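You operate a simulated robot arm through the tools that you are given. There is no shell and no other tool.

Carry out the task below with a simulated robot arm. There is one attempt and no reset: what you move stays moved.

## Task
Swap the blue sensor for the white one and clip it.
Fine: stand the blue sensor on the ledge under the green blind. Set down upright: blue sensor.

The check looks at the end state, three seconds after you hand in, the way a careful person would. Anything else that was tipped, shoved, dropped, spilled or broken makes it a failure.

## Robot
A 7-joint arm with a three-finger gripper, fixed in place. Base frame: the origin is on the floor under the middle of its stand, x ahead of it, y to its left, z up; the work surface is at about z = 0.88. Units: m, degrees, N and s.
It reaches about 1.342 m from its shoulder. Its first joint turns from -166.0 to 166.0 degrees. Payload 2.69 kg.
Tool frame: the origin (TCP) lies between the finger pads and is the grasp point; the fingertips stand 0.03 m ahead of it; z points along the fingers, y is the line along which they close. The gripper opens to 0.128 m; its body begins 0.117 m behind the TCP.
Orientation is told as [roll, pitch, yaw] about the base's x, y, z axes, in that order, counted from this pose: with the fingers straight down and closing along the base's y, the tool's x points along the base's -x, its y along +y and its z along -z.

## Interface
- The arm moves only by the tool jog_arm. Its argument "moves" is a list of rows, each an object of numbers (a shift or turn left out is 0, a gripper value left out holds the last): "rx", "ry", "rz": the turn, a rotation vector about the tool's x, y, z in degrees; "tx", "ty", "tz": the shift along the tool's x, y, z in m; "claw": the opening, from 0 (shut) to 1 (fully open). In form: [{"rx": .., "ry": .., "rz": .., "tx": .., "ty": .., "tz": .., "claw": ..}, ...]. A call has 1 to 20 rows; each row is the pose to reach, as a shift and turn from the pose commanded when the call began, along the tool's axes at that moment. A row lasts 0.2 s, in which the tool goes at most 0.05 m and 8.6 degrees; a call with a longer step from one row to the next is refused whole, and so is a gripper value outside its range. Where a pose cannot be reached the arm comes as near as it can. A force on the tool above 70 N (or 10 N above the force at the start of the call, whichever is more), or a blocked arm, ends the call early, and 0.2 s more pass. The fingers move at their own pace (about 0.127 m/s each) and stop on an object; they squeeze with about 39 N. The grip force told is the motor's: it shows also when the fingers shut on nothing. Time passes only in rows, and 0.2 s behind the last, so rows that repeat a pose let the fingers close. It gives the time, the measured TCP pose, the force on the tool (base axes), the opening and the grip force at its end, in the units of the frame above (readings bear some noise), with the torque about the TCP (base axes, N m) and any sound that the robot's microphone picked up.
- Cameras (640 x 400 px; columns grow to the right, rows downward): "scene" is fixed at [0.4183, -0.6489, 1.6468]; the picture's right is [0.99, -0.14, 0.00], its down [-0.07, -0.46, -0.88] and it looks along [0.13, 0.87, -0.47] (base axes); focal length 326 px, centre (320, 200). "wrist" rides on the gripper at [0.058, 0.054, -0.131] in the tool frame; the picture's right is [-0.68, 0.74, 0.00], its down [-0.62, -0.57, -0.55] and it looks along [-0.40, -0.37, 0.84] (tool axes); focal length 234 px, centre (320, 200). There is no depth. A picture from a camera that has moved, and an enlarged one, comes with that camera's place and axes in the base frame and with its lens. The place of the scene camera against the robot may be out by one fixed shift of up to 0.025 m in any direction.
- capture(camera): a new picture of that camera. It takes no simulated time.
- move_column(by): moves the trunk up (or, below 0, down) by that many m; the arm rides with it, the base frame stays. It gives what a move gives, with no picture.
- inspect(camera, box): a new picture of the part [left, top, right, bottom] of that camera's present view, enlarged. It takes no simulated time.
- finish_job(): hands the job in; it is judged then, once.

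Nothing tells you positions but the pictures and the camera data. Unless the task says otherwise, let go and move clear before handing in.

The tools are called after "Emit:" by a JSON object that holds its "method" and its "body". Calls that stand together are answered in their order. jog_arm: Moves the arm, as the interface text tells. Its arguments: {"type":"object","properties":{"moves":{"type":"array"}},"required":["moves"]} The other tools are called the same way: move_column (by) moves the trunk up or down; capture (camera) takes a picture; inspect (camera, box) takes an enlarged picture of a part of a camera's view; finish_job () hands the job in.

At the start:

```text
clock: 0.0
tool_pos: [0.6131, 0.4728, 1.2572]
tcp_rot: [0.1, 0.1, 0.0]
wrist_force: [0.9, 0.1, -0.3]
torque: [-0.02, -0.02, 0.0]
grip_width: 0.128
grasp_force: 0.1
trunk travel left (down, up): [-0.15, 0.2]
```

scene: 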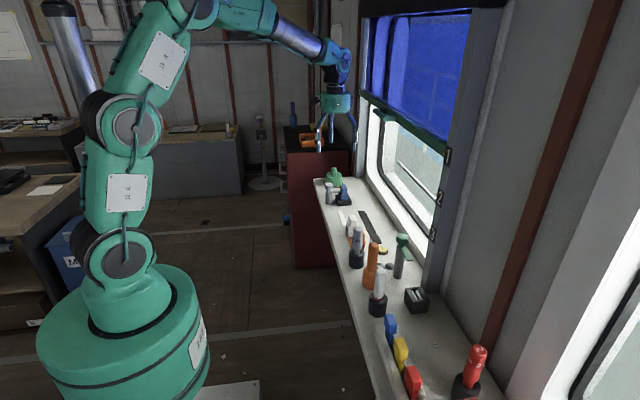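
wrist: 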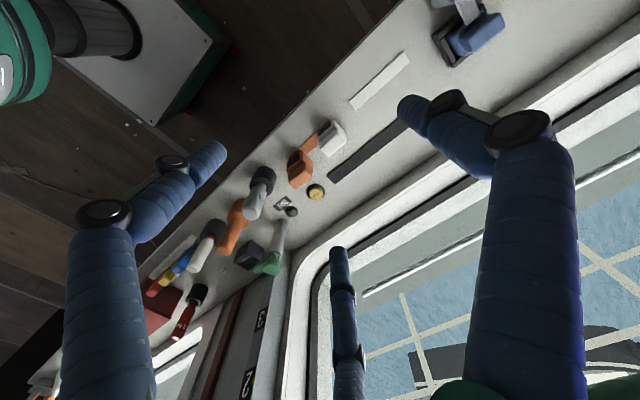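

The scene shows a long ledge under a window with a blind, holding a row of small coloured objects. I'll look more closely before moving anything, to find the blue and white sensors, the clip, and where the blinds are.

Emit:
{"method": "inspect", "body": {"camera": "scene", "box": [300, 160, 460, 260]}}

Emit:
{"method": "inspect", "body": {"camera": "scene", "box": [330, 220, 510, 400]}}

Emit:
{"method": "inspect", "body": {"camera": "scene", "box": [260, 80, 460, 200]}}

Emit:
{"method": "inspect", "body": {"camera": "wrist", "box": [120, 100, 360, 360]}}

Emit:
{"method": "inspect", "body": {"camera": "wrist", "box": [320, 0, 520, 120]}}

```text
4.00 times, centred on (380, 210) of scene
camera zoom: at [0.4183, -0.6489, 1.6468], right [0.99, -0.14, 0.0], down [-0.07, -0.46, -0.88], along [0.13, 0.87, -0.47], focal length 1306 px, centre (80, 160)
```

zoom: 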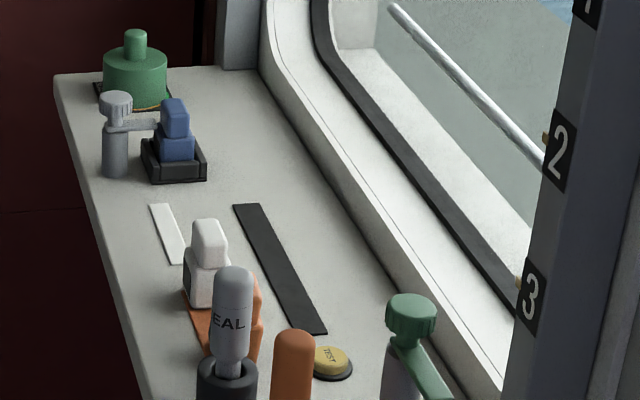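

```text
2.22 times, centred on (420, 310) of scene
camera zoom: at [0.4183, -0.6489, 1.6468], right [0.99, -0.14, 0.0], down [-0.07, -0.46, -0.88], along [0.13, 0.87, -0.47], focal length 726 px, centre (98, -44)
```

zoom: 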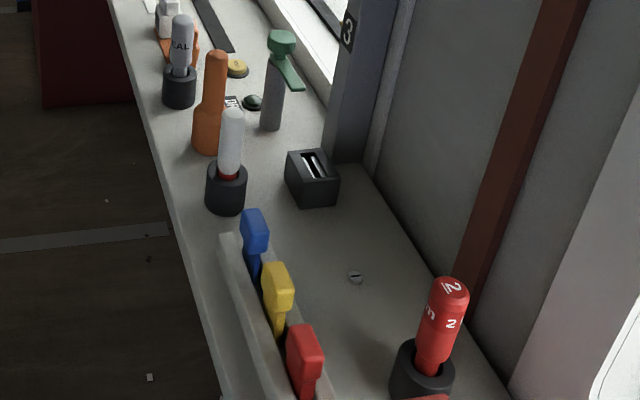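

```text
3.20 times, centred on (360, 140) of scene
camera zoom: at [0.4183, -0.6489, 1.6468], right [0.99, -0.14, 0.0], down [-0.07, -0.46, -0.88], along [0.13, 0.87, -0.47], focal length 1045 px, centre (192, 392)
```

zoom: 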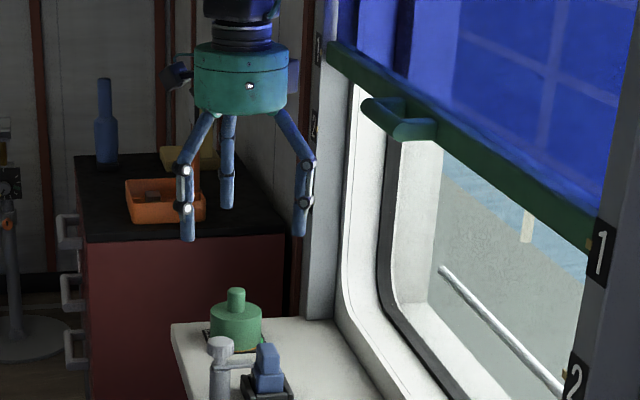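

```text
1.54 times, centred on (240, 230) of wrist
camera zoom: at [0.5544, 0.5275, 1.3891], right [0.68, 0.74, 0.0], down [0.62, -0.57, 0.55], along [0.4, -0.37, -0.84], focal length 360 px, centre (443, 154)
```

zoom: 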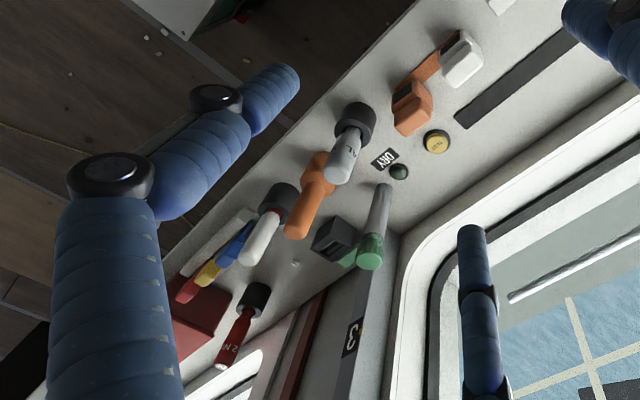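

```text
3.20 times, centred on (420, 60) of wrist
camera zoom: at [0.5544, 0.5275, 1.3891], right [0.68, 0.74, 0.0], down [0.62, -0.57, 0.55], along [0.4, -0.37, -0.84], focal length 749 px, centre (0, 648)
```

zoom: 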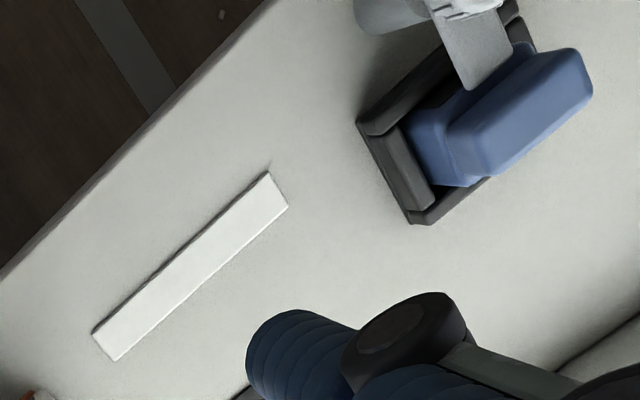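

The blue sensor sits in a black seat near (0.73, 0.72), with a grey swing-arm post clamping it. The white sensor stands on the ledge near (0.71, 0.45). I'll move the wrist camera, staying high, to look at the seat and clamp before touching anything.

Emit:
{"method": "jog_arm", "body": {"moves": [{"tx": 0.005, "ty": 0.04}, {"tx": 0.01, "ty": 0.085}, {"tx": 0.016, "ty": 0.13}, {"tx": 0.022, "ty": 0.175}, {"tx": 0.027, "ty": 0.22}, {"tx": 0.033, "ty": 0.265}, {"tx": 0.038, "ty": 0.31}, {"tx": 0.043, "ty": 0.35}, {"tx": 0.046, "ty": 0.375}, {"tx": 0.046, "ty": 0.375}]}}

Emit:
{"method": "capture", "body": {"camera": "wrist"}}

Emit:
{"method": "capture", "body": {"camera": "scene"}}

```text
clock: 2.2
tool_pos: [0.5682, 0.8482, 1.2591]
tcp_rot: [0.0, 0.0, -0.1]
wrist_force: [-0.7, 1.2, 0.0]
torque: [-0.03, 0.0, -0.02]
grip_width: 0.1278
grasp_force: 0.1
trunk travel left (down, up): [-0.15, 0.2]
```

```text
taken
camera wrist: at [0.5091, 0.9029, 1.39], right [0.68, 0.74, 0.0], down [0.61, -0.57, 0.55], along [0.4, -0.37, -0.84], focal length 234 px, centre (320, 200)
```

wrist: 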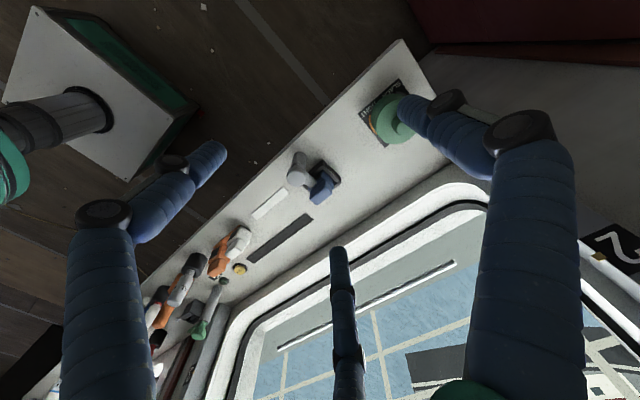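

```text
taken
```

scene: 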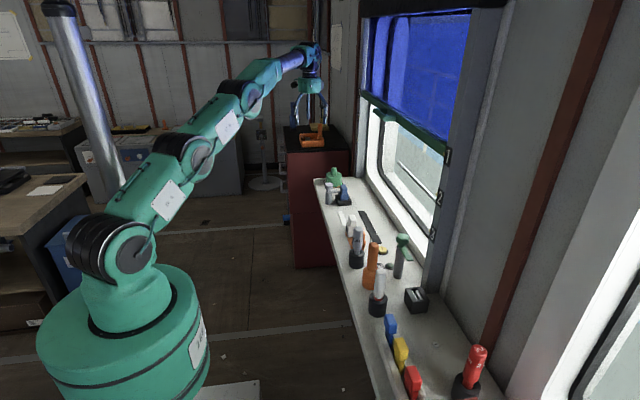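

Emit:
{"method": "inspect", "body": {"camera": "wrist", "box": [240, 130, 370, 220]}}

Emit:
{"method": "inspect", "body": {"camera": "wrist", "box": [330, 60, 450, 160]}}

Emit:
{"method": "inspect", "body": {"camera": "wrist", "box": [140, 200, 300, 360]}}

```text
4.44 times, centred on (305, 175) of wrist
camera zoom: at [0.5091, 0.9029, 1.39], right [0.68, 0.74, 0.0], down [0.61, -0.57, 0.55], along [0.4, -0.37, -0.84], focal length 1041 px, centre (387, 311)
```

zoom: 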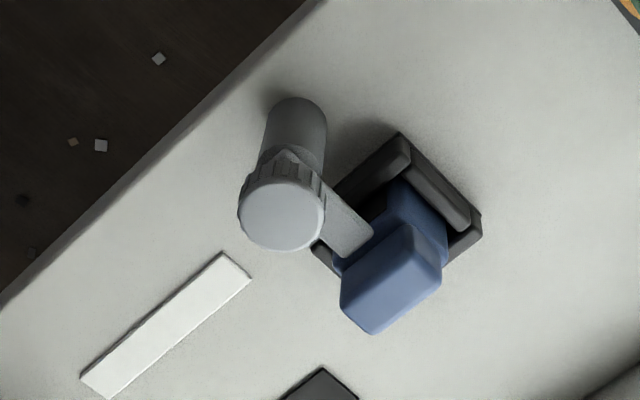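

```text
4.00 times, centred on (390, 110) of wrist
camera zoom: at [0.5091, 0.9029, 1.39], right [0.68, 0.74, 0.0], down [0.61, -0.57, 0.55], along [0.4, -0.37, -0.84], focal length 937 px, centre (40, 560)
```

zoom: 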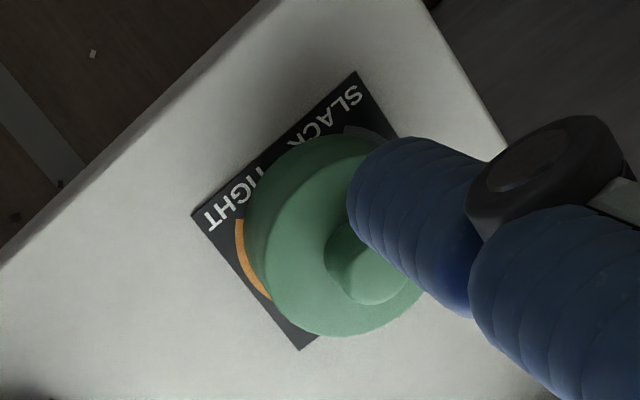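

```text
2.50 times, centred on (220, 280) of wrist
camera zoom: at [0.5091, 0.9029, 1.39], right [0.68, 0.74, 0.0], down [0.61, -0.57, 0.55], along [0.4, -0.37, -0.84], focal length 585 px, centre (570, 0)
```

zoom: 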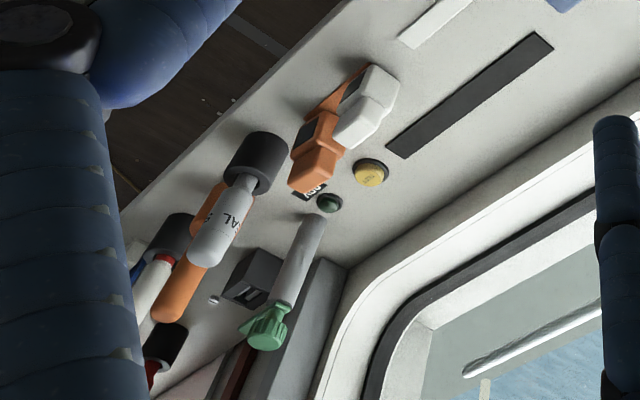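

The clamp is a ribbed knob on a post near (0.634, 0.724). Its arm reaches toward +x over the lower step of the blue sensor, which is seated around (0.70, 0.73). Before planning a grasp, I'll close the fingers in free air to see how they move.

Emit:
{"method": "jog_arm", "body": {"moves": [{"claw": 0.3}, {"claw": 0.3}, {"claw": 0.3}]}}

Emit:
{"method": "capture", "body": {"camera": "wrist"}}

Emit:
{"method": "inspect", "body": {"camera": "scene", "box": [260, 30, 360, 180]}}

```text
clock: 3.0
tool_pos: [0.5668, 0.8473, 1.2583]
tcp_rot: [0.1, -0.1, -0.2]
wrist_force: [0.1, -0.6, -0.2]
torque: [0.01, 0.0, 0.04]
grip_width: 0.0384
grasp_force: 0.0
trunk travel left (down, up): [-0.15, 0.2]
```

```text
taken
camera wrist: at [0.509, 0.9024, 1.3896], right [0.68, 0.74, 0.0], down [0.62, -0.57, 0.55], along [0.4, -0.37, -0.84], focal length 234 px, centre (320, 200)
```

wrist: 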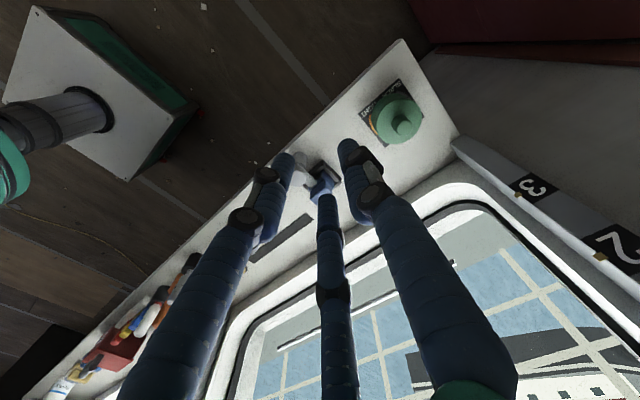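

```text
2.67 times, centred on (310, 105) of scene
camera zoom: at [0.4183, -0.6489, 1.6468], right [0.99, -0.14, 0.0], down [-0.07, -0.46, -0.88], along [0.13, 0.87, -0.47], focal length 871 px, centre (347, 453)
```

zoom: 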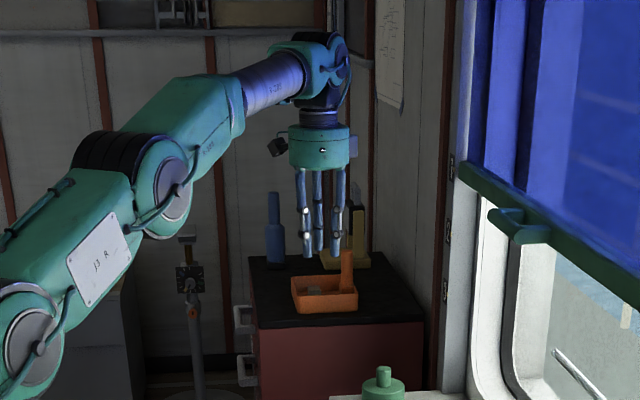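

The gripper works like a three-jaw chuck: one finger on +y and the others 120° apart, all closing toward the centre. I'll reopen it and bring the camera to the -x/-y side for a closer look at the clamp and seat.

Emit:
{"method": "jog_arm", "body": {"moves": [{"rz": -7.5, "tx": -0.004, "ty": -0.017, "tz": 0.0, "claw": 1}, {"rz": -15, "tx": -0.008, "ty": -0.035, "tz": 0.01}, {"rz": -22.5, "tx": -0.012, "ty": -0.053, "tz": 0.02}, {"rz": -30, "tx": -0.016, "ty": -0.07, "tz": 0.035}, {"rz": -37.5, "tx": -0.02, "ty": -0.087, "tz": 0.05}, {"rz": -45, "tx": -0.024, "ty": -0.105, "tz": 0.065}, {"rz": -52.5, "tx": -0.028, "ty": -0.122, "tz": 0.08}, {"rz": -60, "tx": -0.032, "ty": -0.14, "tz": 0.1}, {"rz": -67.5, "tx": -0.036, "ty": -0.157, "tz": 0.12}, {"rz": -75, "tx": -0.04, "ty": -0.174, "tz": 0.14}, {"rz": -82.5, "tx": -0.044, "ty": -0.19, "tz": 0.155}, {"rz": -90, "tx": -0.047, "ty": -0.2, "tz": 0.166}, {"rz": -90, "tx": -0.047, "ty": -0.2, "tz": 0.166}]}}

Emit:
{"method": "capture", "body": {"camera": "wrist"}}

Emit:
{"method": "capture", "body": {"camera": "scene"}}

```text
clock: 5.8
tool_pos: [0.6152, 0.648, 1.0908]
tcp_rot: [0.0, 0.0, 90.0]
wrist_force: [-0.1, -0.3, -0.2]
torque: [0.02, 0.0, 0.01]
grip_width: 0.1282
grasp_force: 0.0
trunk travel left (down, up): [-0.15, 0.2]
```

```text
taken
camera wrist: at [0.561, 0.5898, 1.2225], right [-0.74, 0.68, 0.0], down [0.57, 0.62, 0.55], along [0.37, 0.4, -0.84], focal length 234 px, centre (320, 200)
```

wrist: 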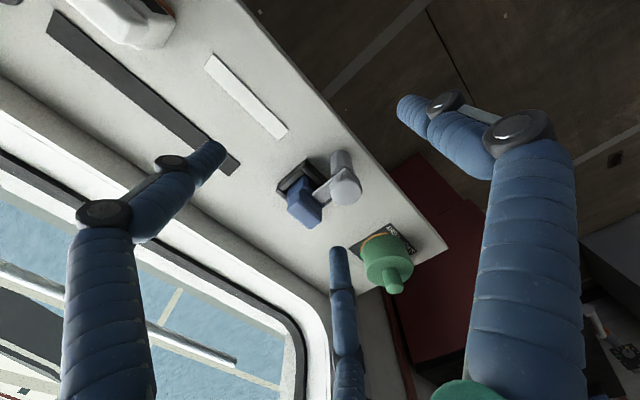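

```text
taken
```

scene: 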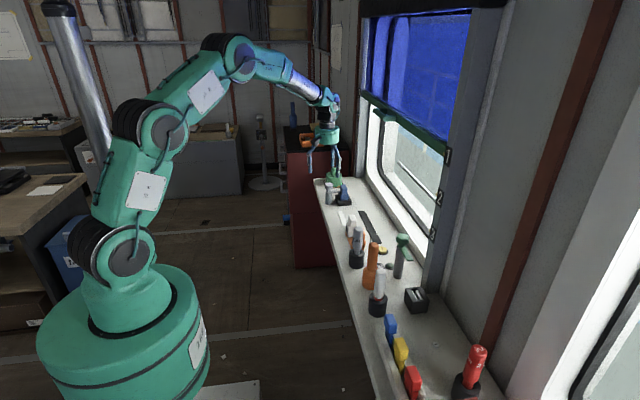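

Emit:
{"method": "inspect", "body": {"camera": "wrist", "box": [260, 130, 380, 250]}}

Emit:
{"method": "inspect", "body": {"camera": "wrist", "box": [0, 0, 320, 200]}}

Emit:
{"method": "inspect", "body": {"camera": "wrist", "box": [340, 210, 440, 300]}}

```text
3.33 times, centred on (320, 190) of wrist
camera zoom: at [0.561, 0.5898, 1.2225], right [-0.74, 0.68, 0.0], down [0.57, 0.62, 0.55], along [0.37, 0.4, -0.84], focal length 781 px, centre (320, 233)
```

zoom: 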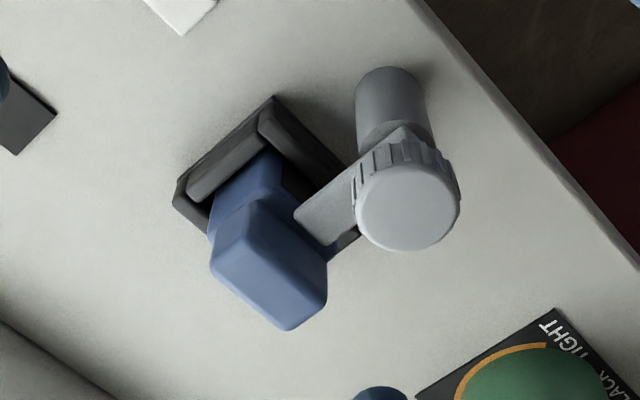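

```text
2.00 times, centred on (160, 100) of wrist
camera zoom: at [0.561, 0.5898, 1.2225], right [-0.74, 0.68, 0.0], down [0.57, 0.62, 0.55], along [0.37, 0.4, -0.84], focal length 468 px, centre (640, 400)
```

zoom: 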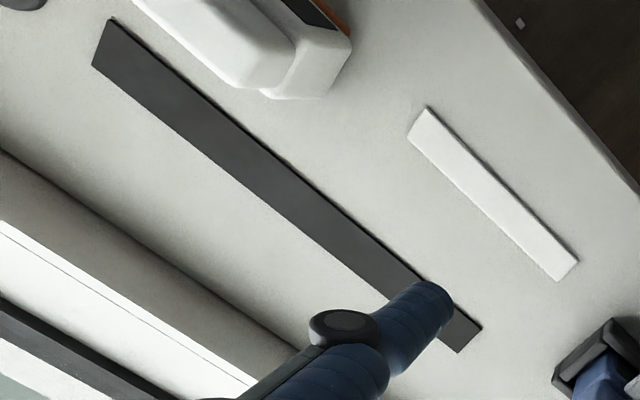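

```text
4.44 times, centred on (390, 255) of wrist
camera zoom: at [0.561, 0.5898, 1.2225], right [-0.74, 0.68, 0.0], down [0.57, 0.62, 0.55], along [0.37, 0.4, -0.84], focal length 1041 px, centre (9, -44)
```

zoom: 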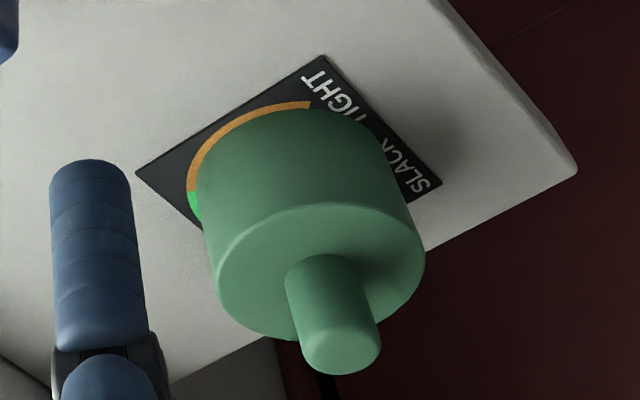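

Emit:
{"method": "inspect", "body": {"camera": "wrist", "box": [272, 155, 336, 235]}}

Emit:
{"method": "inspect", "body": {"camera": "wrist", "box": [310, 145, 370, 215]}}

```text
5.00 times, centred on (304, 195) of wrist
camera zoom: at [0.561, 0.5898, 1.2225], right [-0.74, 0.68, 0.0], down [0.57, 0.62, 0.55], along [0.37, 0.4, -0.84], focal length 1171 px, centre (400, 225)
```

zoom: 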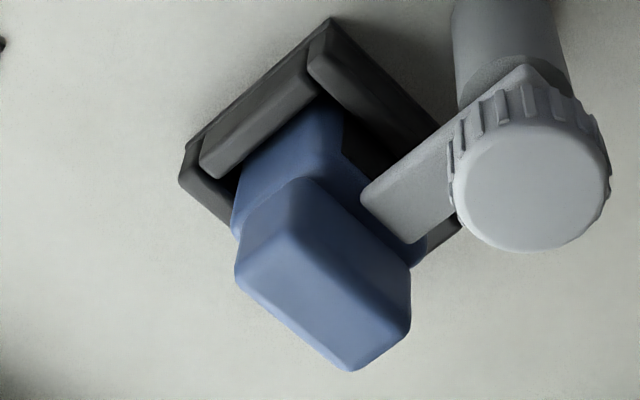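

```text
5.71 times, centred on (340, 180) of wrist
camera zoom: at [0.561, 0.5898, 1.2225], right [-0.74, 0.68, 0.0], down [0.57, 0.62, 0.55], along [0.37, 0.4, -0.84], focal length 1338 px, centre (206, 314)
```

zoom: 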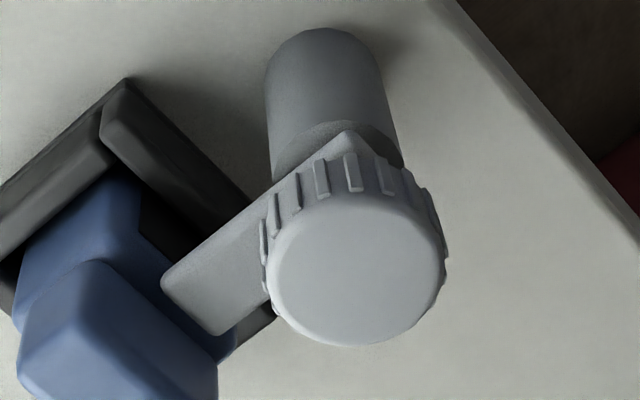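

The wrist camera triangulates the clamp knob at (0.638, 0.721) with its top at z=0.979, and the arm pointing +x over the sensor's step. Now I'll look at the white sensor, which stands beside an orange object, and stay well above the tall objects on the ledge.

Emit:
{"method": "jog_arm", "body": {"moves": [{"tz": -0.04}, {"tz": -0.08, "tx": 0.02}, {"tz": -0.109, "tx": 0.05, "ty": 0.005}, {"tz": -0.109, "tx": 0.095, "ty": 0.01}, {"tz": -0.109, "tx": 0.14, "ty": 0.015}, {"tz": -0.109, "tx": 0.185, "ty": 0.022}, {"tz": -0.109, "tx": 0.23, "ty": 0.03}, {"tz": -0.109, "tx": 0.275, "ty": 0.036}, {"tz": -0.109, "tx": 0.315, "ty": 0.042}, {"tz": -0.109, "tx": 0.348, "ty": 0.045}, {"tz": -0.109, "tx": 0.348, "ty": 0.045}]}}

Emit:
{"method": "capture", "body": {"camera": "wrist"}}

Emit:
{"method": "inspect", "body": {"camera": "wrist", "box": [260, 130, 400, 270]}}

Emit:
{"method": "inspect", "body": {"camera": "scene", "box": [320, 170, 400, 250]}}

```text
clock: 8.2
tool_pos: [0.5689, 0.2985, 1.2018]
tcp_rot: [0.0, 0.0, 90.0]
wrist_force: [-0.5, -0.5, 1.0]
torque: [0.1, -0.01, -0.01]
grip_width: 0.1281
grasp_force: 0.0
trunk travel left (down, up): [-0.15, 0.2]
```

```text
taken
camera wrist: at [0.5142, 0.2415, 1.3324], right [-0.74, 0.68, 0.0], down [0.57, 0.62, 0.55], along [0.37, 0.4, -0.84], focal length 234 px, centre (320, 200)
```

wrist: 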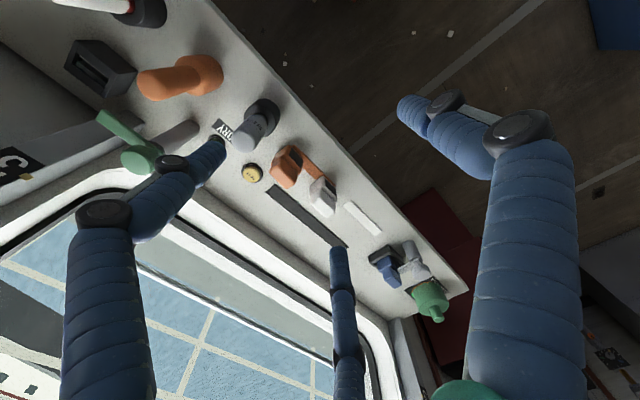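

```text
2.86 times, centred on (330, 200) of wrist
camera zoom: at [0.5142, 0.2415, 1.3324], right [-0.74, 0.68, 0.0], down [0.57, 0.62, 0.55], along [0.37, 0.4, -0.84], focal length 669 px, centre (291, 200)
```

zoom: 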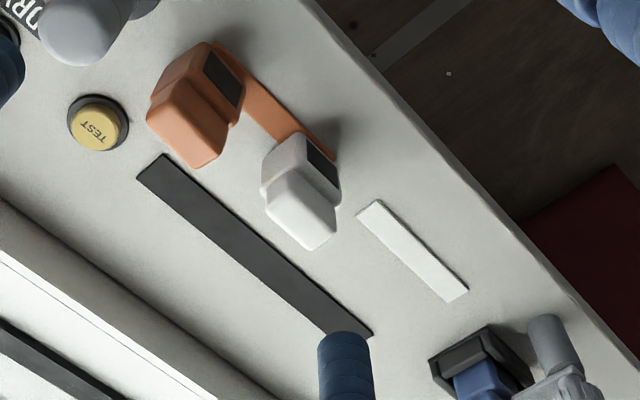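

```text
5.00 times, centred on (360, 210) of scene
camera zoom: at [0.4183, -0.6489, 1.6468], right [0.99, -0.14, 0.0], down [-0.07, -0.46, -0.88], along [0.13, 0.87, -0.47], focal length 1632 px, centre (120, 150)
```

zoom: 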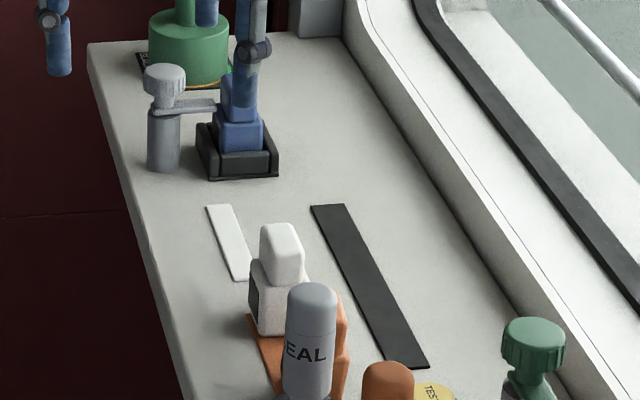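

Emit:
{"method": "inspect", "body": {"camera": "wrist", "box": [302, 165, 352, 215]}}

Emit:
{"method": "inspect", "body": {"camera": "wrist", "box": [365, 235, 445, 300]}}

Emit:
{"method": "inspect", "body": {"camera": "wrist", "box": [262, 135, 322, 195]}}

```text
8.00 times, centred on (327, 190) of wrist
camera zoom: at [0.5142, 0.2415, 1.3324], right [-0.74, 0.68, 0.0], down [0.57, 0.62, 0.55], along [0.37, 0.4, -0.84], focal length 1873 px, centre (264, 280)
```

zoom: 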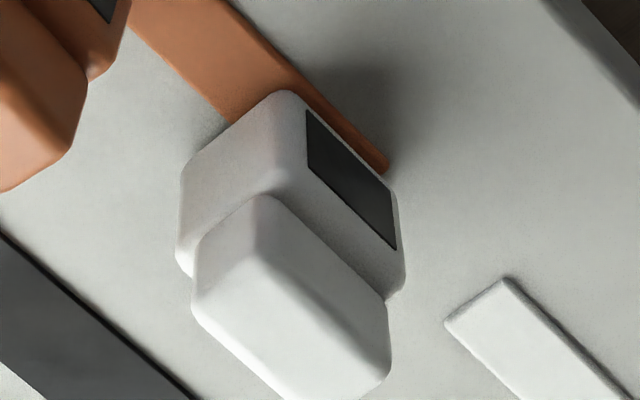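

```text
6.15 times, centred on (405, 268) of wrist
camera zoom: at [0.5142, 0.2415, 1.3324], right [-0.74, 0.68, 0.0], down [0.57, 0.62, 0.55], along [0.37, 0.4, -0.84], focal length 1441 px, centre (-203, -215)
```

zoom: 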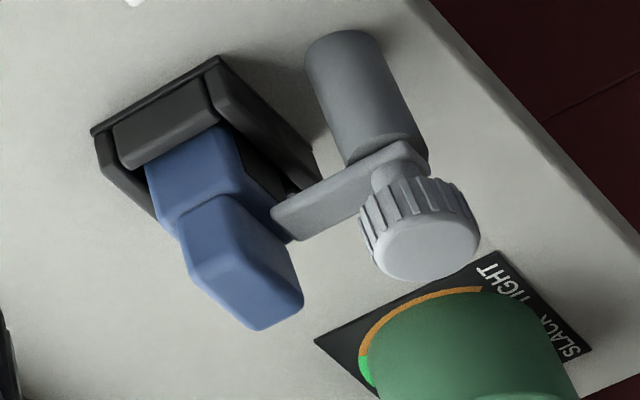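

```text
6.67 times, centred on (292, 165) of wrist
camera zoom: at [0.5142, 0.2415, 1.3324], right [-0.74, 0.68, 0.0], down [0.57, 0.62, 0.55], along [0.37, 0.4, -0.84], focal length 1561 px, centre (507, 433)
```

zoom: 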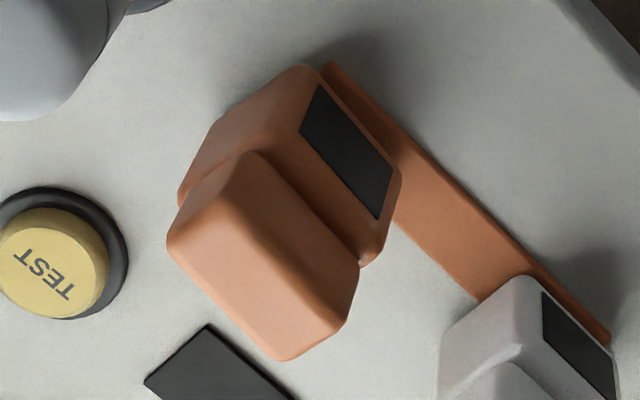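

The white sensor matches the blue one in shape and already faces the same way, with its dark panel toward -x. The clamp is a post with a pivoting arm at about z=0.935 and a ribbed knob above it. I'll move over the knob, leave the fingers partly open, and check alignment before gripping it.

Emit:
{"method": "jog_arm", "body": {"moves": [{"tx": -0.03, "ty": -0.005}, {"tx": -0.075, "ty": -0.012}, {"tx": -0.12, "ty": -0.02}, {"tx": -0.165, "ty": -0.027}, {"tx": -0.21, "ty": -0.034, "claw": 0.55}, {"tx": -0.255, "ty": -0.041}, {"tx": -0.3, "ty": -0.049}, {"tx": -0.345, "ty": -0.056}, {"tx": -0.385, "ty": -0.062}, {"tx": -0.41, "ty": -0.066}, {"tx": -0.422, "ty": -0.068}, {"tx": -0.422, "ty": -0.068, "tz": 0.03}, {"tx": -0.422, "ty": -0.068, "tz": 0.07}, {"tx": -0.422, "ty": -0.068, "tz": 0.11}, {"tx": -0.422, "ty": -0.068, "tz": 0.15}, {"tx": -0.422, "ty": -0.068, "tz": 0.17}, {"tx": -0.422, "ty": -0.068, "tz": 0.17}]}}

Emit:
{"method": "capture", "body": {"camera": "wrist"}}

Emit:
{"method": "inspect", "body": {"camera": "scene", "box": [290, 130, 400, 220]}}

```text
clock: 11.8
tool_pos: [0.6378, 0.721, 1.0304]
tcp_rot: [0.1, -0.1, 90.0]
wrist_force: [0.0, 0.2, -0.4]
torque: [0.01, 0.02, 0.0]
grip_width: 0.0705
grasp_force: 0.1
trunk travel left (down, up): [-0.15, 0.2]
```

```text
taken
camera wrist: at [0.5837, 0.6641, 1.1622], right [-0.74, 0.68, 0.0], down [0.57, 0.62, 0.55], along [0.37, 0.4, -0.84], focal length 234 px, centre (320, 200)
```

wrist: 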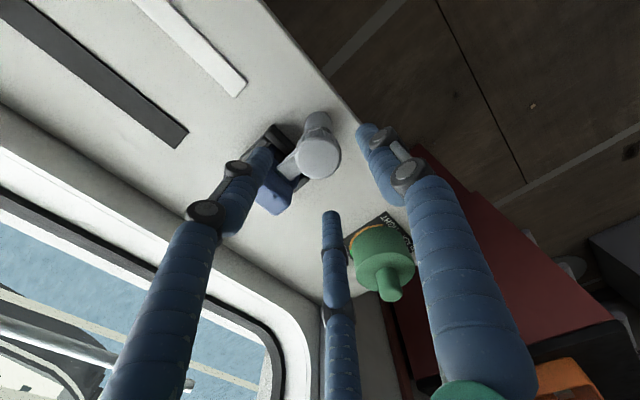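

```text
4.44 times, centred on (345, 175) of scene
camera zoom: at [0.4183, -0.6489, 1.6468], right [0.99, -0.14, 0.0], down [-0.07, -0.46, -0.88], along [0.13, 0.87, -0.47], focal length 1451 px, centre (209, 311)
```

zoom: 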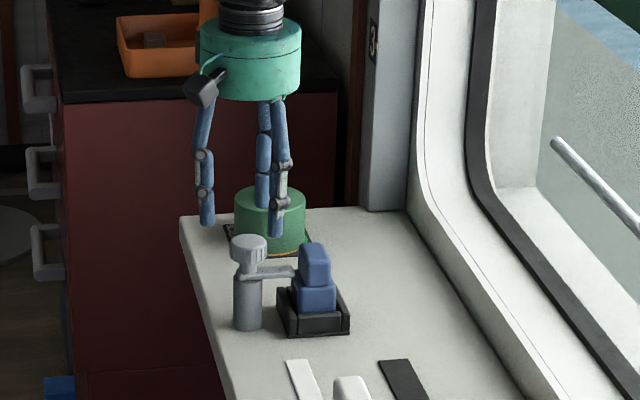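

The fingers straddle the knob with none over the arm. I'll lower to knob level, keeping the fingertips above the arm plate, and close gently.

Emit:
{"method": "jog_arm", "body": {"moves": [{"tz": 0.015}, {"tz": 0.03}, {"tz": 0.04}, {"tz": 0.047}, {"tz": 0.047}]}}

Emit:
{"method": "inspect", "body": {"camera": "scene", "box": [290, 130, 400, 220]}}

Emit:
{"method": "inspect", "body": {"camera": "wrist", "box": [230, 90, 430, 230]}}

```text
clock: 13.0
tool_pos: [0.6375, 0.7219, 0.9845]
tcp_rot: [0.0, 0.0, 90.0]
wrist_force: [0.3, -0.2, 0.4]
torque: [0.01, -0.01, 0.0]
grip_width: 0.0703
grasp_force: 0.1
trunk travel left (down, up): [-0.15, 0.2]
```

```text
4.44 times, centred on (345, 175) of scene
camera zoom: at [0.4183, -0.6489, 1.6468], right [0.99, -0.14, 0.0], down [-0.07, -0.46, -0.88], along [0.13, 0.87, -0.47], focal length 1451 px, centre (209, 311)
```

zoom: 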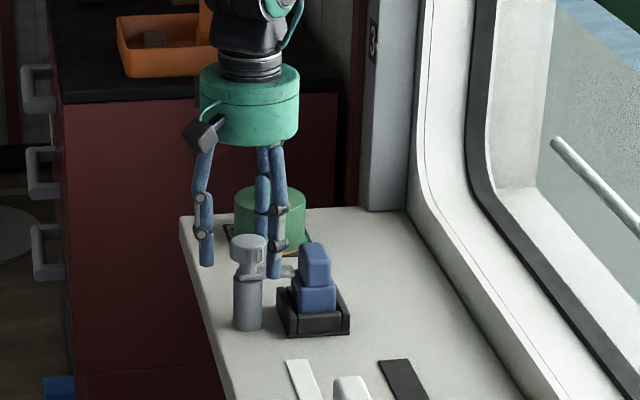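

```text
2.86 times, centred on (330, 160) of wrist
camera zoom: at [0.5831, 0.6641, 1.115], right [-0.74, 0.68, 0.0], down [0.57, 0.62, 0.55], along [0.37, 0.4, -0.84], focal length 669 px, centre (291, 314)
```

zoom: 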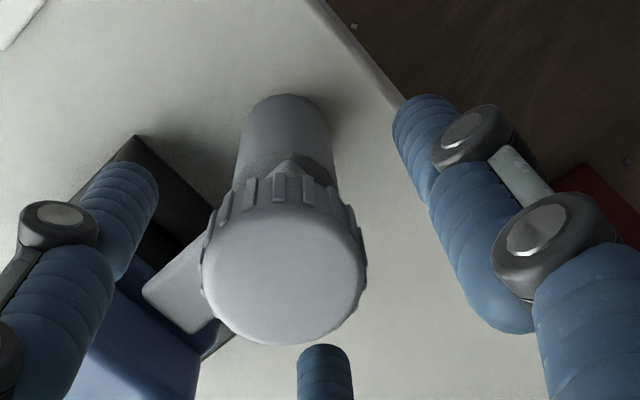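

Emit:
{"method": "jog_arm", "body": {"moves": [{"claw": 0.4}, {"claw": 0.3}, {"claw": 0.2}, {"claw": 0.15}, {"claw": 0.15}, {"claw": 0.15}]}}

Emit:
{"method": "inspect", "body": {"camera": "wrist", "box": [230, 90, 430, 230]}}

```text
clock: 14.4
tool_pos: [0.6379, 0.7195, 0.9833]
tcp_rot: [-0.1, 0.0, 90.0]
wrist_force: [10.8, -19.0, -0.5]
torque: [-0.65, -0.45, -0.02]
grip_width: 0.0388
grasp_force: 45.5
trunk travel left (down, up): [-0.15, 0.2]
```

```text
2.86 times, centred on (330, 160) of wrist
camera zoom: at [0.584, 0.6625, 1.115], right [-0.74, 0.68, 0.0], down [0.57, 0.62, 0.55], along [0.37, 0.4, -0.84], focal length 669 px, centre (291, 314)
```

zoom: 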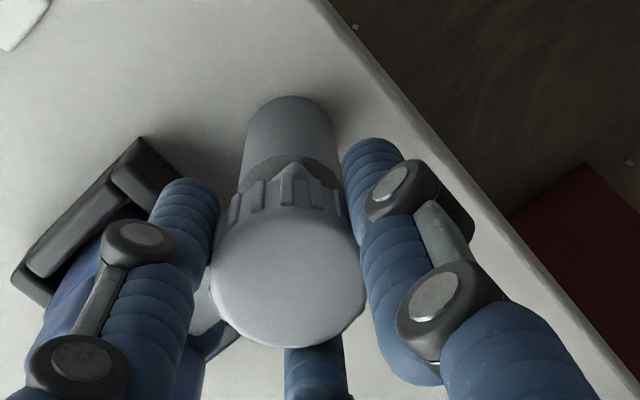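

The knob is gripped at 0.039 m. I'll ease off the small side load and try a small twist, watching the torque.

Emit:
{"method": "jog_arm", "body": {"moves": [{"tx": 0.002, "ty": -0.001}, {"tx": 0.002, "ty": -0.001}]}}

Emit:
{"method": "jog_arm", "body": {"moves": [{"rz": 2}, {"rz": 4}, {"rz": 6}, {"rz": 6}]}}

Emit:
{"method": "inspect", "body": {"camera": "wrist", "box": [230, 90, 430, 230]}}

Emit:
{"method": "inspect", "body": {"camera": "scene", "box": [320, 170, 370, 220]}}

```text
clock: 15.0
tool_pos: [0.6374, 0.7194, 0.9825]
tcp_rot: [0.0, 0.0, 90.0]
wrist_force: [6.5, -5.4, -3.2]
torque: [0.15, -0.13, 0.0]
grip_width: 0.0387
grasp_force: 44.8
trunk travel left (down, up): [-0.15, 0.2]
```

```text
clock: 16.0
tool_pos: [0.6391, 0.7204, 0.9835]
tcp_rot: [0.0, -0.1, 83.9]
wrist_force: [0.8, 1.5, -3.5]
torque: [0.27, 0.08, 0.08]
grip_width: 0.0386
grasp_force: 44.3
trunk travel left (down, up): [-0.15, 0.2]
```

```text
2.86 times, centred on (330, 160) of wrist
camera zoom: at [0.5782, 0.6684, 1.115], right [-0.66, 0.75, 0.0], down [0.63, 0.55, 0.55], along [0.41, 0.36, -0.84], focal length 669 px, centre (291, 314)
```

zoom: 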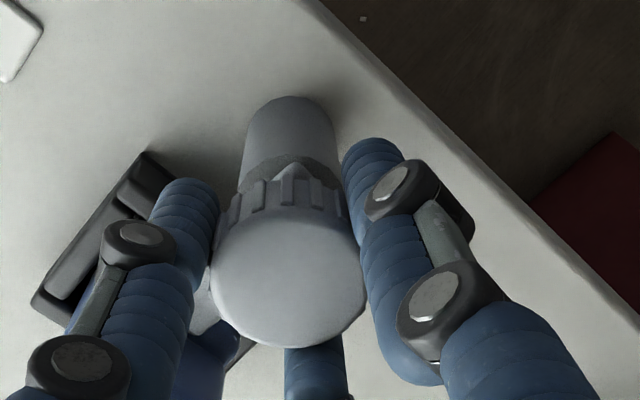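

```text
8.00 times, centred on (345, 195) of scene
camera zoom: at [0.4183, -0.6489, 1.6468], right [0.99, -0.14, 0.0], down [-0.07, -0.46, -0.88], along [0.13, 0.87, -0.47], focal length 2612 px, centre (120, 240)
```

zoom: 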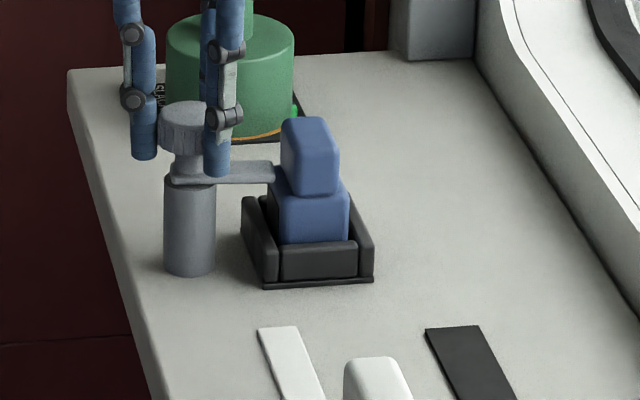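

The knob turns freely with low torque, so I'll continue in that direction and watch whether the arm follows.

Emit:
{"method": "jog_arm", "body": {"moves": [{"rz": 4}, {"rz": 8}, {"rz": 12}, {"rz": 16}, {"rz": 20}, {"rz": 24}, {"rz": 24}]}}

Emit:
{"method": "inspect", "body": {"camera": "scene", "box": [320, 170, 370, 220]}}

Emit:
{"method": "inspect", "body": {"camera": "wrist", "box": [230, 90, 430, 230]}}

```text
clock: 17.6
tool_pos: [0.6381, 0.7199, 0.9831]
tcp_rot: [0.0, 0.0, 59.9]
wrist_force: [-5.5, 0.1, -2.1]
torque: [-0.06, 0.16, 0.01]
grip_width: 0.0386
grasp_force: 45.1
trunk travel left (down, up): [-0.15, 0.2]
```

```text
8.00 times, centred on (345, 195) of scene
camera zoom: at [0.4183, -0.6489, 1.6468], right [0.99, -0.14, 0.0], down [-0.07, -0.46, -0.88], along [0.13, 0.87, -0.47], focal length 2612 px, centre (120, 240)
```

zoom: 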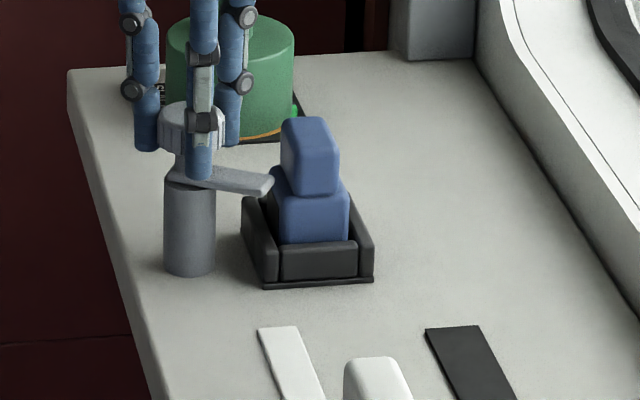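

```text
2.86 times, centred on (330, 160) of wrist
camera zoom: at [0.562, 0.6973, 1.115], right [-0.3, 0.95, 0.0], down [0.8, 0.25, 0.55], along [0.52, 0.16, -0.84], focal length 669 px, centre (291, 314)
```

zoom: 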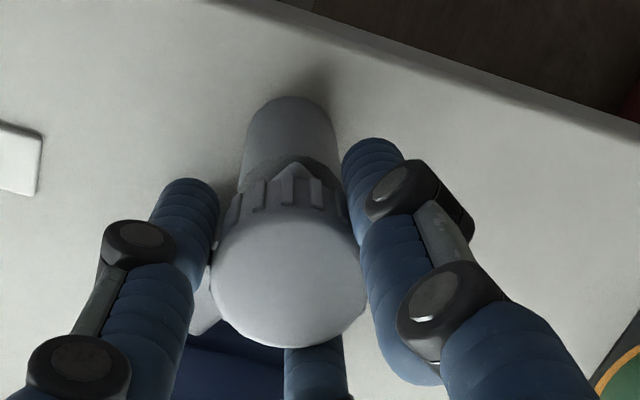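

The arm swings with the knob and is coming clear of the sensor. I'll keep going toward 90° in stages.

Emit:
{"method": "jog_arm", "body": {"moves": [{"rz": 5}, {"rz": 10}, {"rz": 15}, {"rz": 20}, {"rz": 25}, {"rz": 30}, {"rz": 30}]}}

Emit:
{"method": "inspect", "body": {"camera": "scene", "box": [320, 170, 370, 220]}}

```text
clock: 19.2
tool_pos: [0.6383, 0.7193, 0.984]
tcp_rot: [0.0, 0.0, 29.9]
wrist_force: [-9.7, 1.5, -1.5]
torque: [-0.12, 0.26, 0.02]
grip_width: 0.0385
grasp_force: 45.3
trunk travel left (down, up): [-0.15, 0.2]
```

```text
8.00 times, centred on (345, 195) of scene
camera zoom: at [0.4183, -0.6489, 1.6468], right [0.99, -0.14, 0.0], down [-0.07, -0.46, -0.88], along [0.13, 0.87, -0.47], focal length 2612 px, centre (120, 240)
```

zoom: 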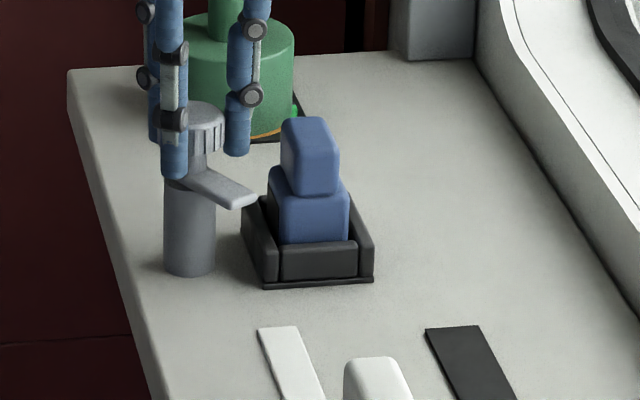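

Emit:
{"method": "jog_arm", "body": {"moves": [{"rz": 5}, {"rz": 10}, {"rz": 15}, {"rz": 20}, {"rz": 25}, {"rz": 30}, {"rz": 30}]}}

Emit:
{"method": "inspect", "body": {"camera": "scene", "box": [320, 170, 370, 220]}}

```text
clock: 20.8
tool_pos: [0.6388, 0.72, 0.9839]
tcp_rot: [0.0, 0.0, -0.2]
wrist_force: [-6.9, -0.9, -1.2]
torque: [0.03, 0.08, 0.37]
grip_width: 0.0384
grasp_force: 44.9
trunk travel left (down, up): [-0.15, 0.2]
```

```text
8.00 times, centred on (345, 195) of scene
camera zoom: at [0.4183, -0.6489, 1.6468], right [0.99, -0.14, 0.0], down [-0.07, -0.46, -0.88], along [0.13, 0.87, -0.47], focal length 2612 px, centre (120, 240)
```

zoom: 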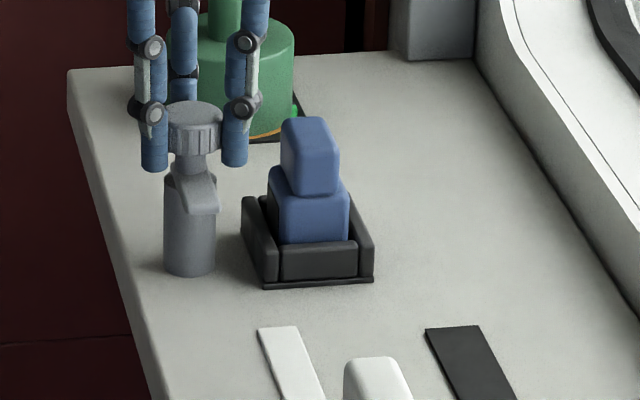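

The arm now points toward -y, fully clear of the blue sensor. I'll release the knob with a small opening so I don't touch the sensor, then lift straight up.

Emit:
{"method": "jog_arm", "body": {"moves": [{"claw": 0.38}, {"claw": 0.42}, {"claw": 0.42}, {"tz": -0.01}, {"tz": -0.03}, {"tz": -0.06}, {"tz": -0.1}, {"tz": -0.13}, {"tz": -0.13}]}}

Emit:
{"method": "inspect", "body": {"camera": "scene", "box": [320, 170, 370, 220]}}

Emit:
{"method": "capture", "body": {"camera": "wrist"}}

```text
clock: 22.8
tool_pos: [0.6377, 0.7189, 1.114]
tcp_rot: [0.1, 0.0, 0.0]
wrist_force: [0.4, -0.7, 0.1]
torque: [-0.02, -0.03, -0.02]
grip_width: 0.054
grasp_force: 0.0
trunk travel left (down, up): [-0.15, 0.2]
```

```text
8.00 times, centred on (345, 195) of scene
camera zoom: at [0.4183, -0.6489, 1.6468], right [0.99, -0.14, 0.0], down [-0.07, -0.46, -0.88], along [0.13, 0.87, -0.47], focal length 2612 px, centre (120, 240)
```

zoom: 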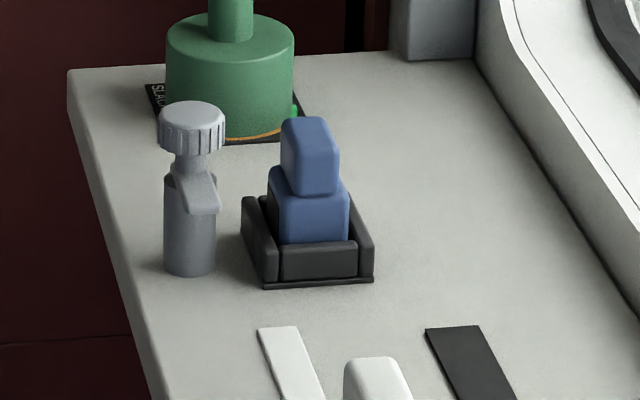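

```text
taken
camera wrist: at [0.5792, 0.7735, 1.2449], right [0.68, 0.74, 0.0], down [0.62, -0.57, 0.55], along [0.4, -0.37, -0.84], focal length 234 px, centre (320, 200)
```

wrist: 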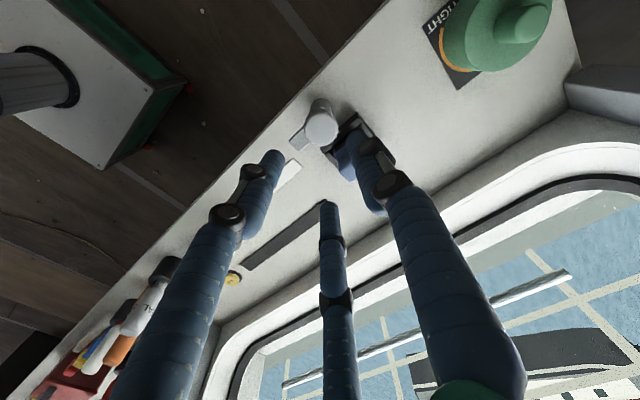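

The clamp arm is open and stays where I left it. Next I'll line up over the blue sensor with one finger on +y and the other two on its narrow sides, and check before lowering.

Emit:
{"method": "jog_arm", "body": {"moves": [{"tx": -0.03, "ty": 0.003}, {"tx": -0.06, "ty": 0.006}, {"tx": -0.071, "ty": 0.0065}, {"tx": -0.071, "ty": 0.0065, "tz": 0.03}, {"tx": -0.071, "ty": 0.0065, "tz": 0.06}, {"tx": -0.071, "ty": 0.0065, "tz": 0.08}, {"tx": -0.071, "ty": 0.0065, "tz": 0.08}]}}

Emit:
{"method": "inspect", "body": {"camera": "wrist", "box": [220, 80, 420, 240]}}

Emit:
{"method": "inspect", "body": {"camera": "scene", "box": [310, 150, 380, 220]}}

```text
clock: 24.4
tool_pos: [0.7097, 0.7273, 1.0329]
tcp_rot: [0.1, 0.0, -0.1]
wrist_force: [-0.5, -0.1, -0.3]
torque: [0.0, 0.01, -0.01]
grip_width: 0.0535
grasp_force: 0.0
trunk travel left (down, up): [-0.15, 0.2]
```

```text
2.50 times, centred on (320, 160) of wrist
camera zoom: at [0.6508, 0.7811, 1.1649], right [0.68, 0.74, 0.0], down [0.62, -0.57, 0.55], along [0.4, -0.37, -0.84], focal length 585 px, centre (320, 300)
```

zoom: 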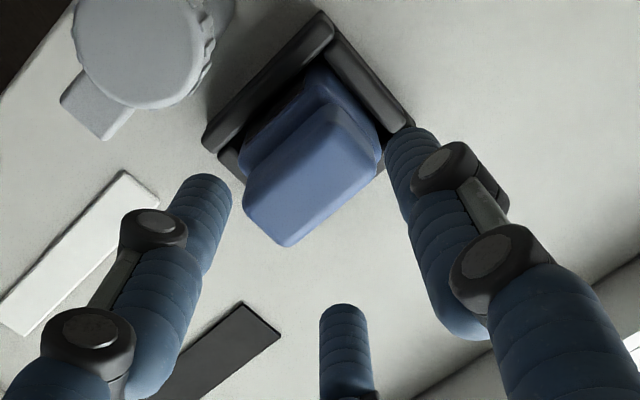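

```text
5.71 times, centred on (345, 185) of scene
camera zoom: at [0.4183, -0.6489, 1.6468], right [0.99, -0.14, 0.0], down [-0.07, -0.46, -0.88], along [0.13, 0.87, -0.47], focal length 1866 px, centre (177, 286)
```

zoom: 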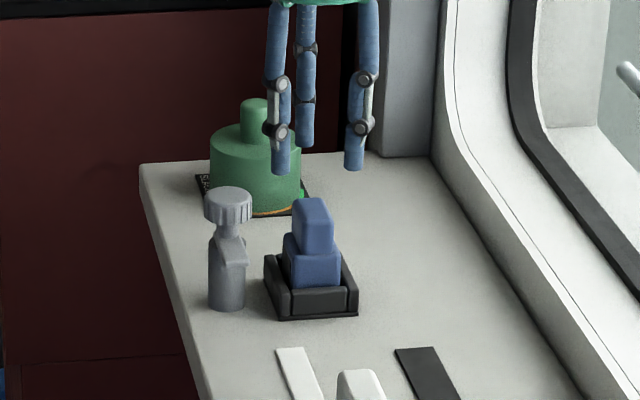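

Alignment looks right: the upper block centres on about (0.711, 0.721). I'll lower so the fingertips sit just above the step, and look again before closing.

Emit:
{"method": "jog_arm", "body": {"moves": [{"tx": -0.001, "tz": 0.02}, {"tx": -0.001, "tz": 0.04}, {"tx": -0.001, "tz": 0.055}, {"tx": -0.001, "tz": 0.065}, {"tx": -0.001, "tz": 0.065}]}}

Emit:
{"method": "inspect", "body": {"camera": "wrist", "box": [220, 80, 420, 240]}}

Emit:
{"method": "inspect", "body": {"camera": "scene", "box": [320, 160, 370, 220]}}

```text
clock: 25.6
tool_pos: [0.7107, 0.7249, 0.9689]
tcp_rot: [-0.1, 0.0, 0.0]
wrist_force: [-0.5, 0.6, -0.7]
torque: [0.0, -0.01, 0.03]
grip_width: 0.0539
grasp_force: 0.1
trunk travel left (down, up): [-0.15, 0.2]
```

```text
2.50 times, centred on (320, 160) of wrist
camera zoom: at [0.6518, 0.7807, 1.0998], right [0.68, 0.74, 0.0], down [0.62, -0.57, 0.55], along [0.4, -0.37, -0.84], focal length 585 px, centre (320, 300)
```

zoom: 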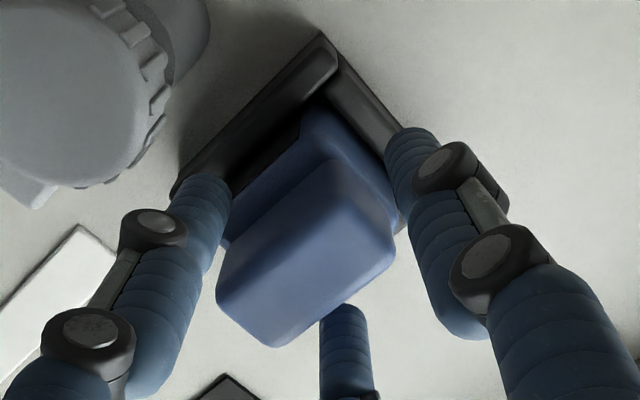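

```text
6.67 times, centred on (345, 190) of scene
camera zoom: at [0.4183, -0.6489, 1.6468], right [0.99, -0.14, 0.0], down [-0.07, -0.46, -0.88], along [0.13, 0.87, -0.47], focal length 2177 px, centre (153, 267)
```

zoom: 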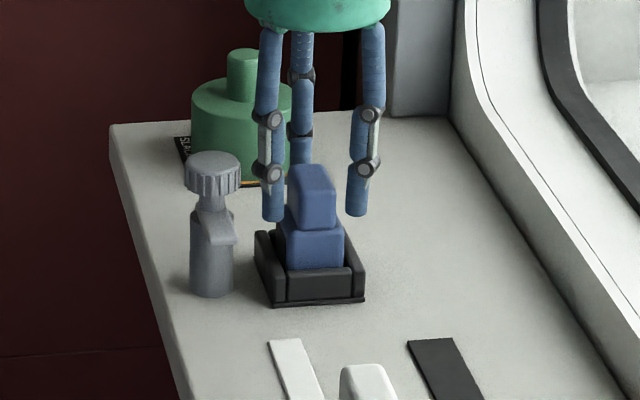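

The fingers sit evenly around the upper block. I'll close to grip.

Emit:
{"method": "jog_arm", "body": {"moves": [{"claw": 0.36}, {"claw": 0.3}, {"claw": 0.25}, {"claw": 0.2}, {"claw": 0.1}, {"claw": 0.1}, {"claw": 0.1}]}}

Emit:
{"method": "inspect", "body": {"camera": "wrist", "box": [220, 80, 420, 240]}}

Emit:
{"method": "inspect", "body": {"camera": "scene", "box": [320, 160, 370, 220]}}

```text
clock: 27.2
tool_pos: [0.7109, 0.7259, 0.9697]
tcp_rot: [-0.1, 0.0, 0.0]
wrist_force: [-0.5, 0.1, -1.3]
torque: [0.06, 0.0, 0.01]
grip_width: 0.0332
grasp_force: 39.1
trunk travel left (down, up): [-0.15, 0.2]
```

```text
2.50 times, centred on (320, 160) of wrist
camera zoom: at [0.6517, 0.7806, 1.1], right [0.68, 0.74, 0.0], down [0.62, -0.57, 0.55], along [0.4, -0.37, -0.84], focal length 585 px, centre (320, 300)
```

zoom: 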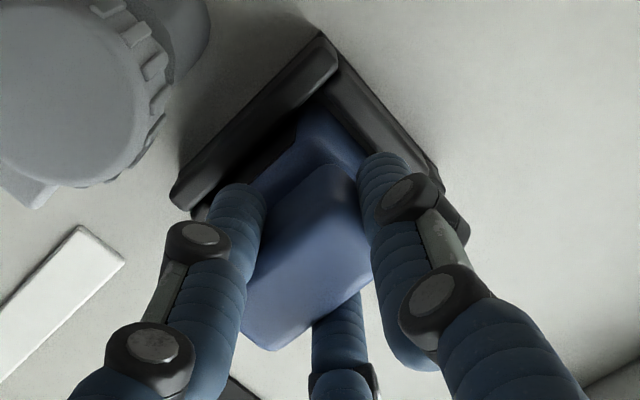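

```text
6.67 times, centred on (345, 190) of scene
camera zoom: at [0.4183, -0.6489, 1.6468], right [0.99, -0.14, 0.0], down [-0.07, -0.46, -0.88], along [0.13, 0.87, -0.47], focal length 2177 px, centre (153, 267)
```

zoom: 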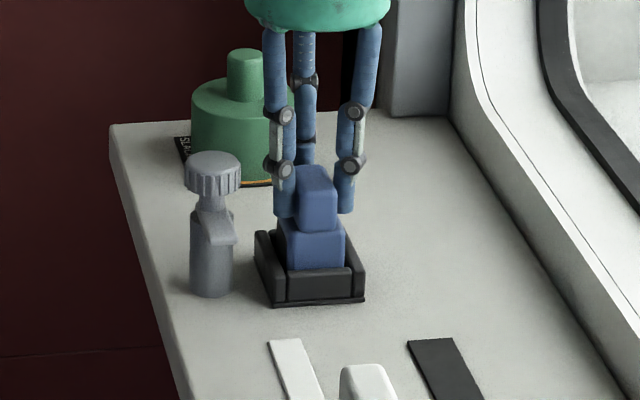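

The grip closed at 0.033 m as predicted, with no side load. I'll lift slowly and watch the force in case something still holds the sensor.

Emit:
{"method": "jog_arm", "body": {"moves": [{"tz": -0.004}, {"tz": -0.008}, {"tz": -0.014}, {"tz": -0.02}, {"tz": -0.02}]}}

Emit:
{"method": "inspect", "body": {"camera": "scene", "box": [320, 160, 370, 220]}}

```text
clock: 28.4
tool_pos: [0.7103, 0.7261, 0.9881]
tcp_rot: [0.0, 0.0, 0.0]
wrist_force: [0.0, 0.8, -0.7]
torque: [0.03, -0.01, 0.0]
grip_width: 0.0329
grasp_force: 38.8
trunk travel left (down, up): [-0.15, 0.2]
```

```text
6.67 times, centred on (345, 190) of scene
camera zoom: at [0.4183, -0.6489, 1.6468], right [0.99, -0.14, 0.0], down [-0.07, -0.46, -0.88], along [0.13, 0.87, -0.47], focal length 2177 px, centre (153, 267)
```

zoom: 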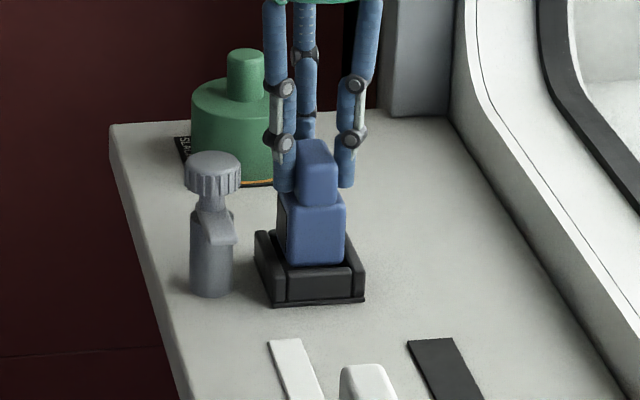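

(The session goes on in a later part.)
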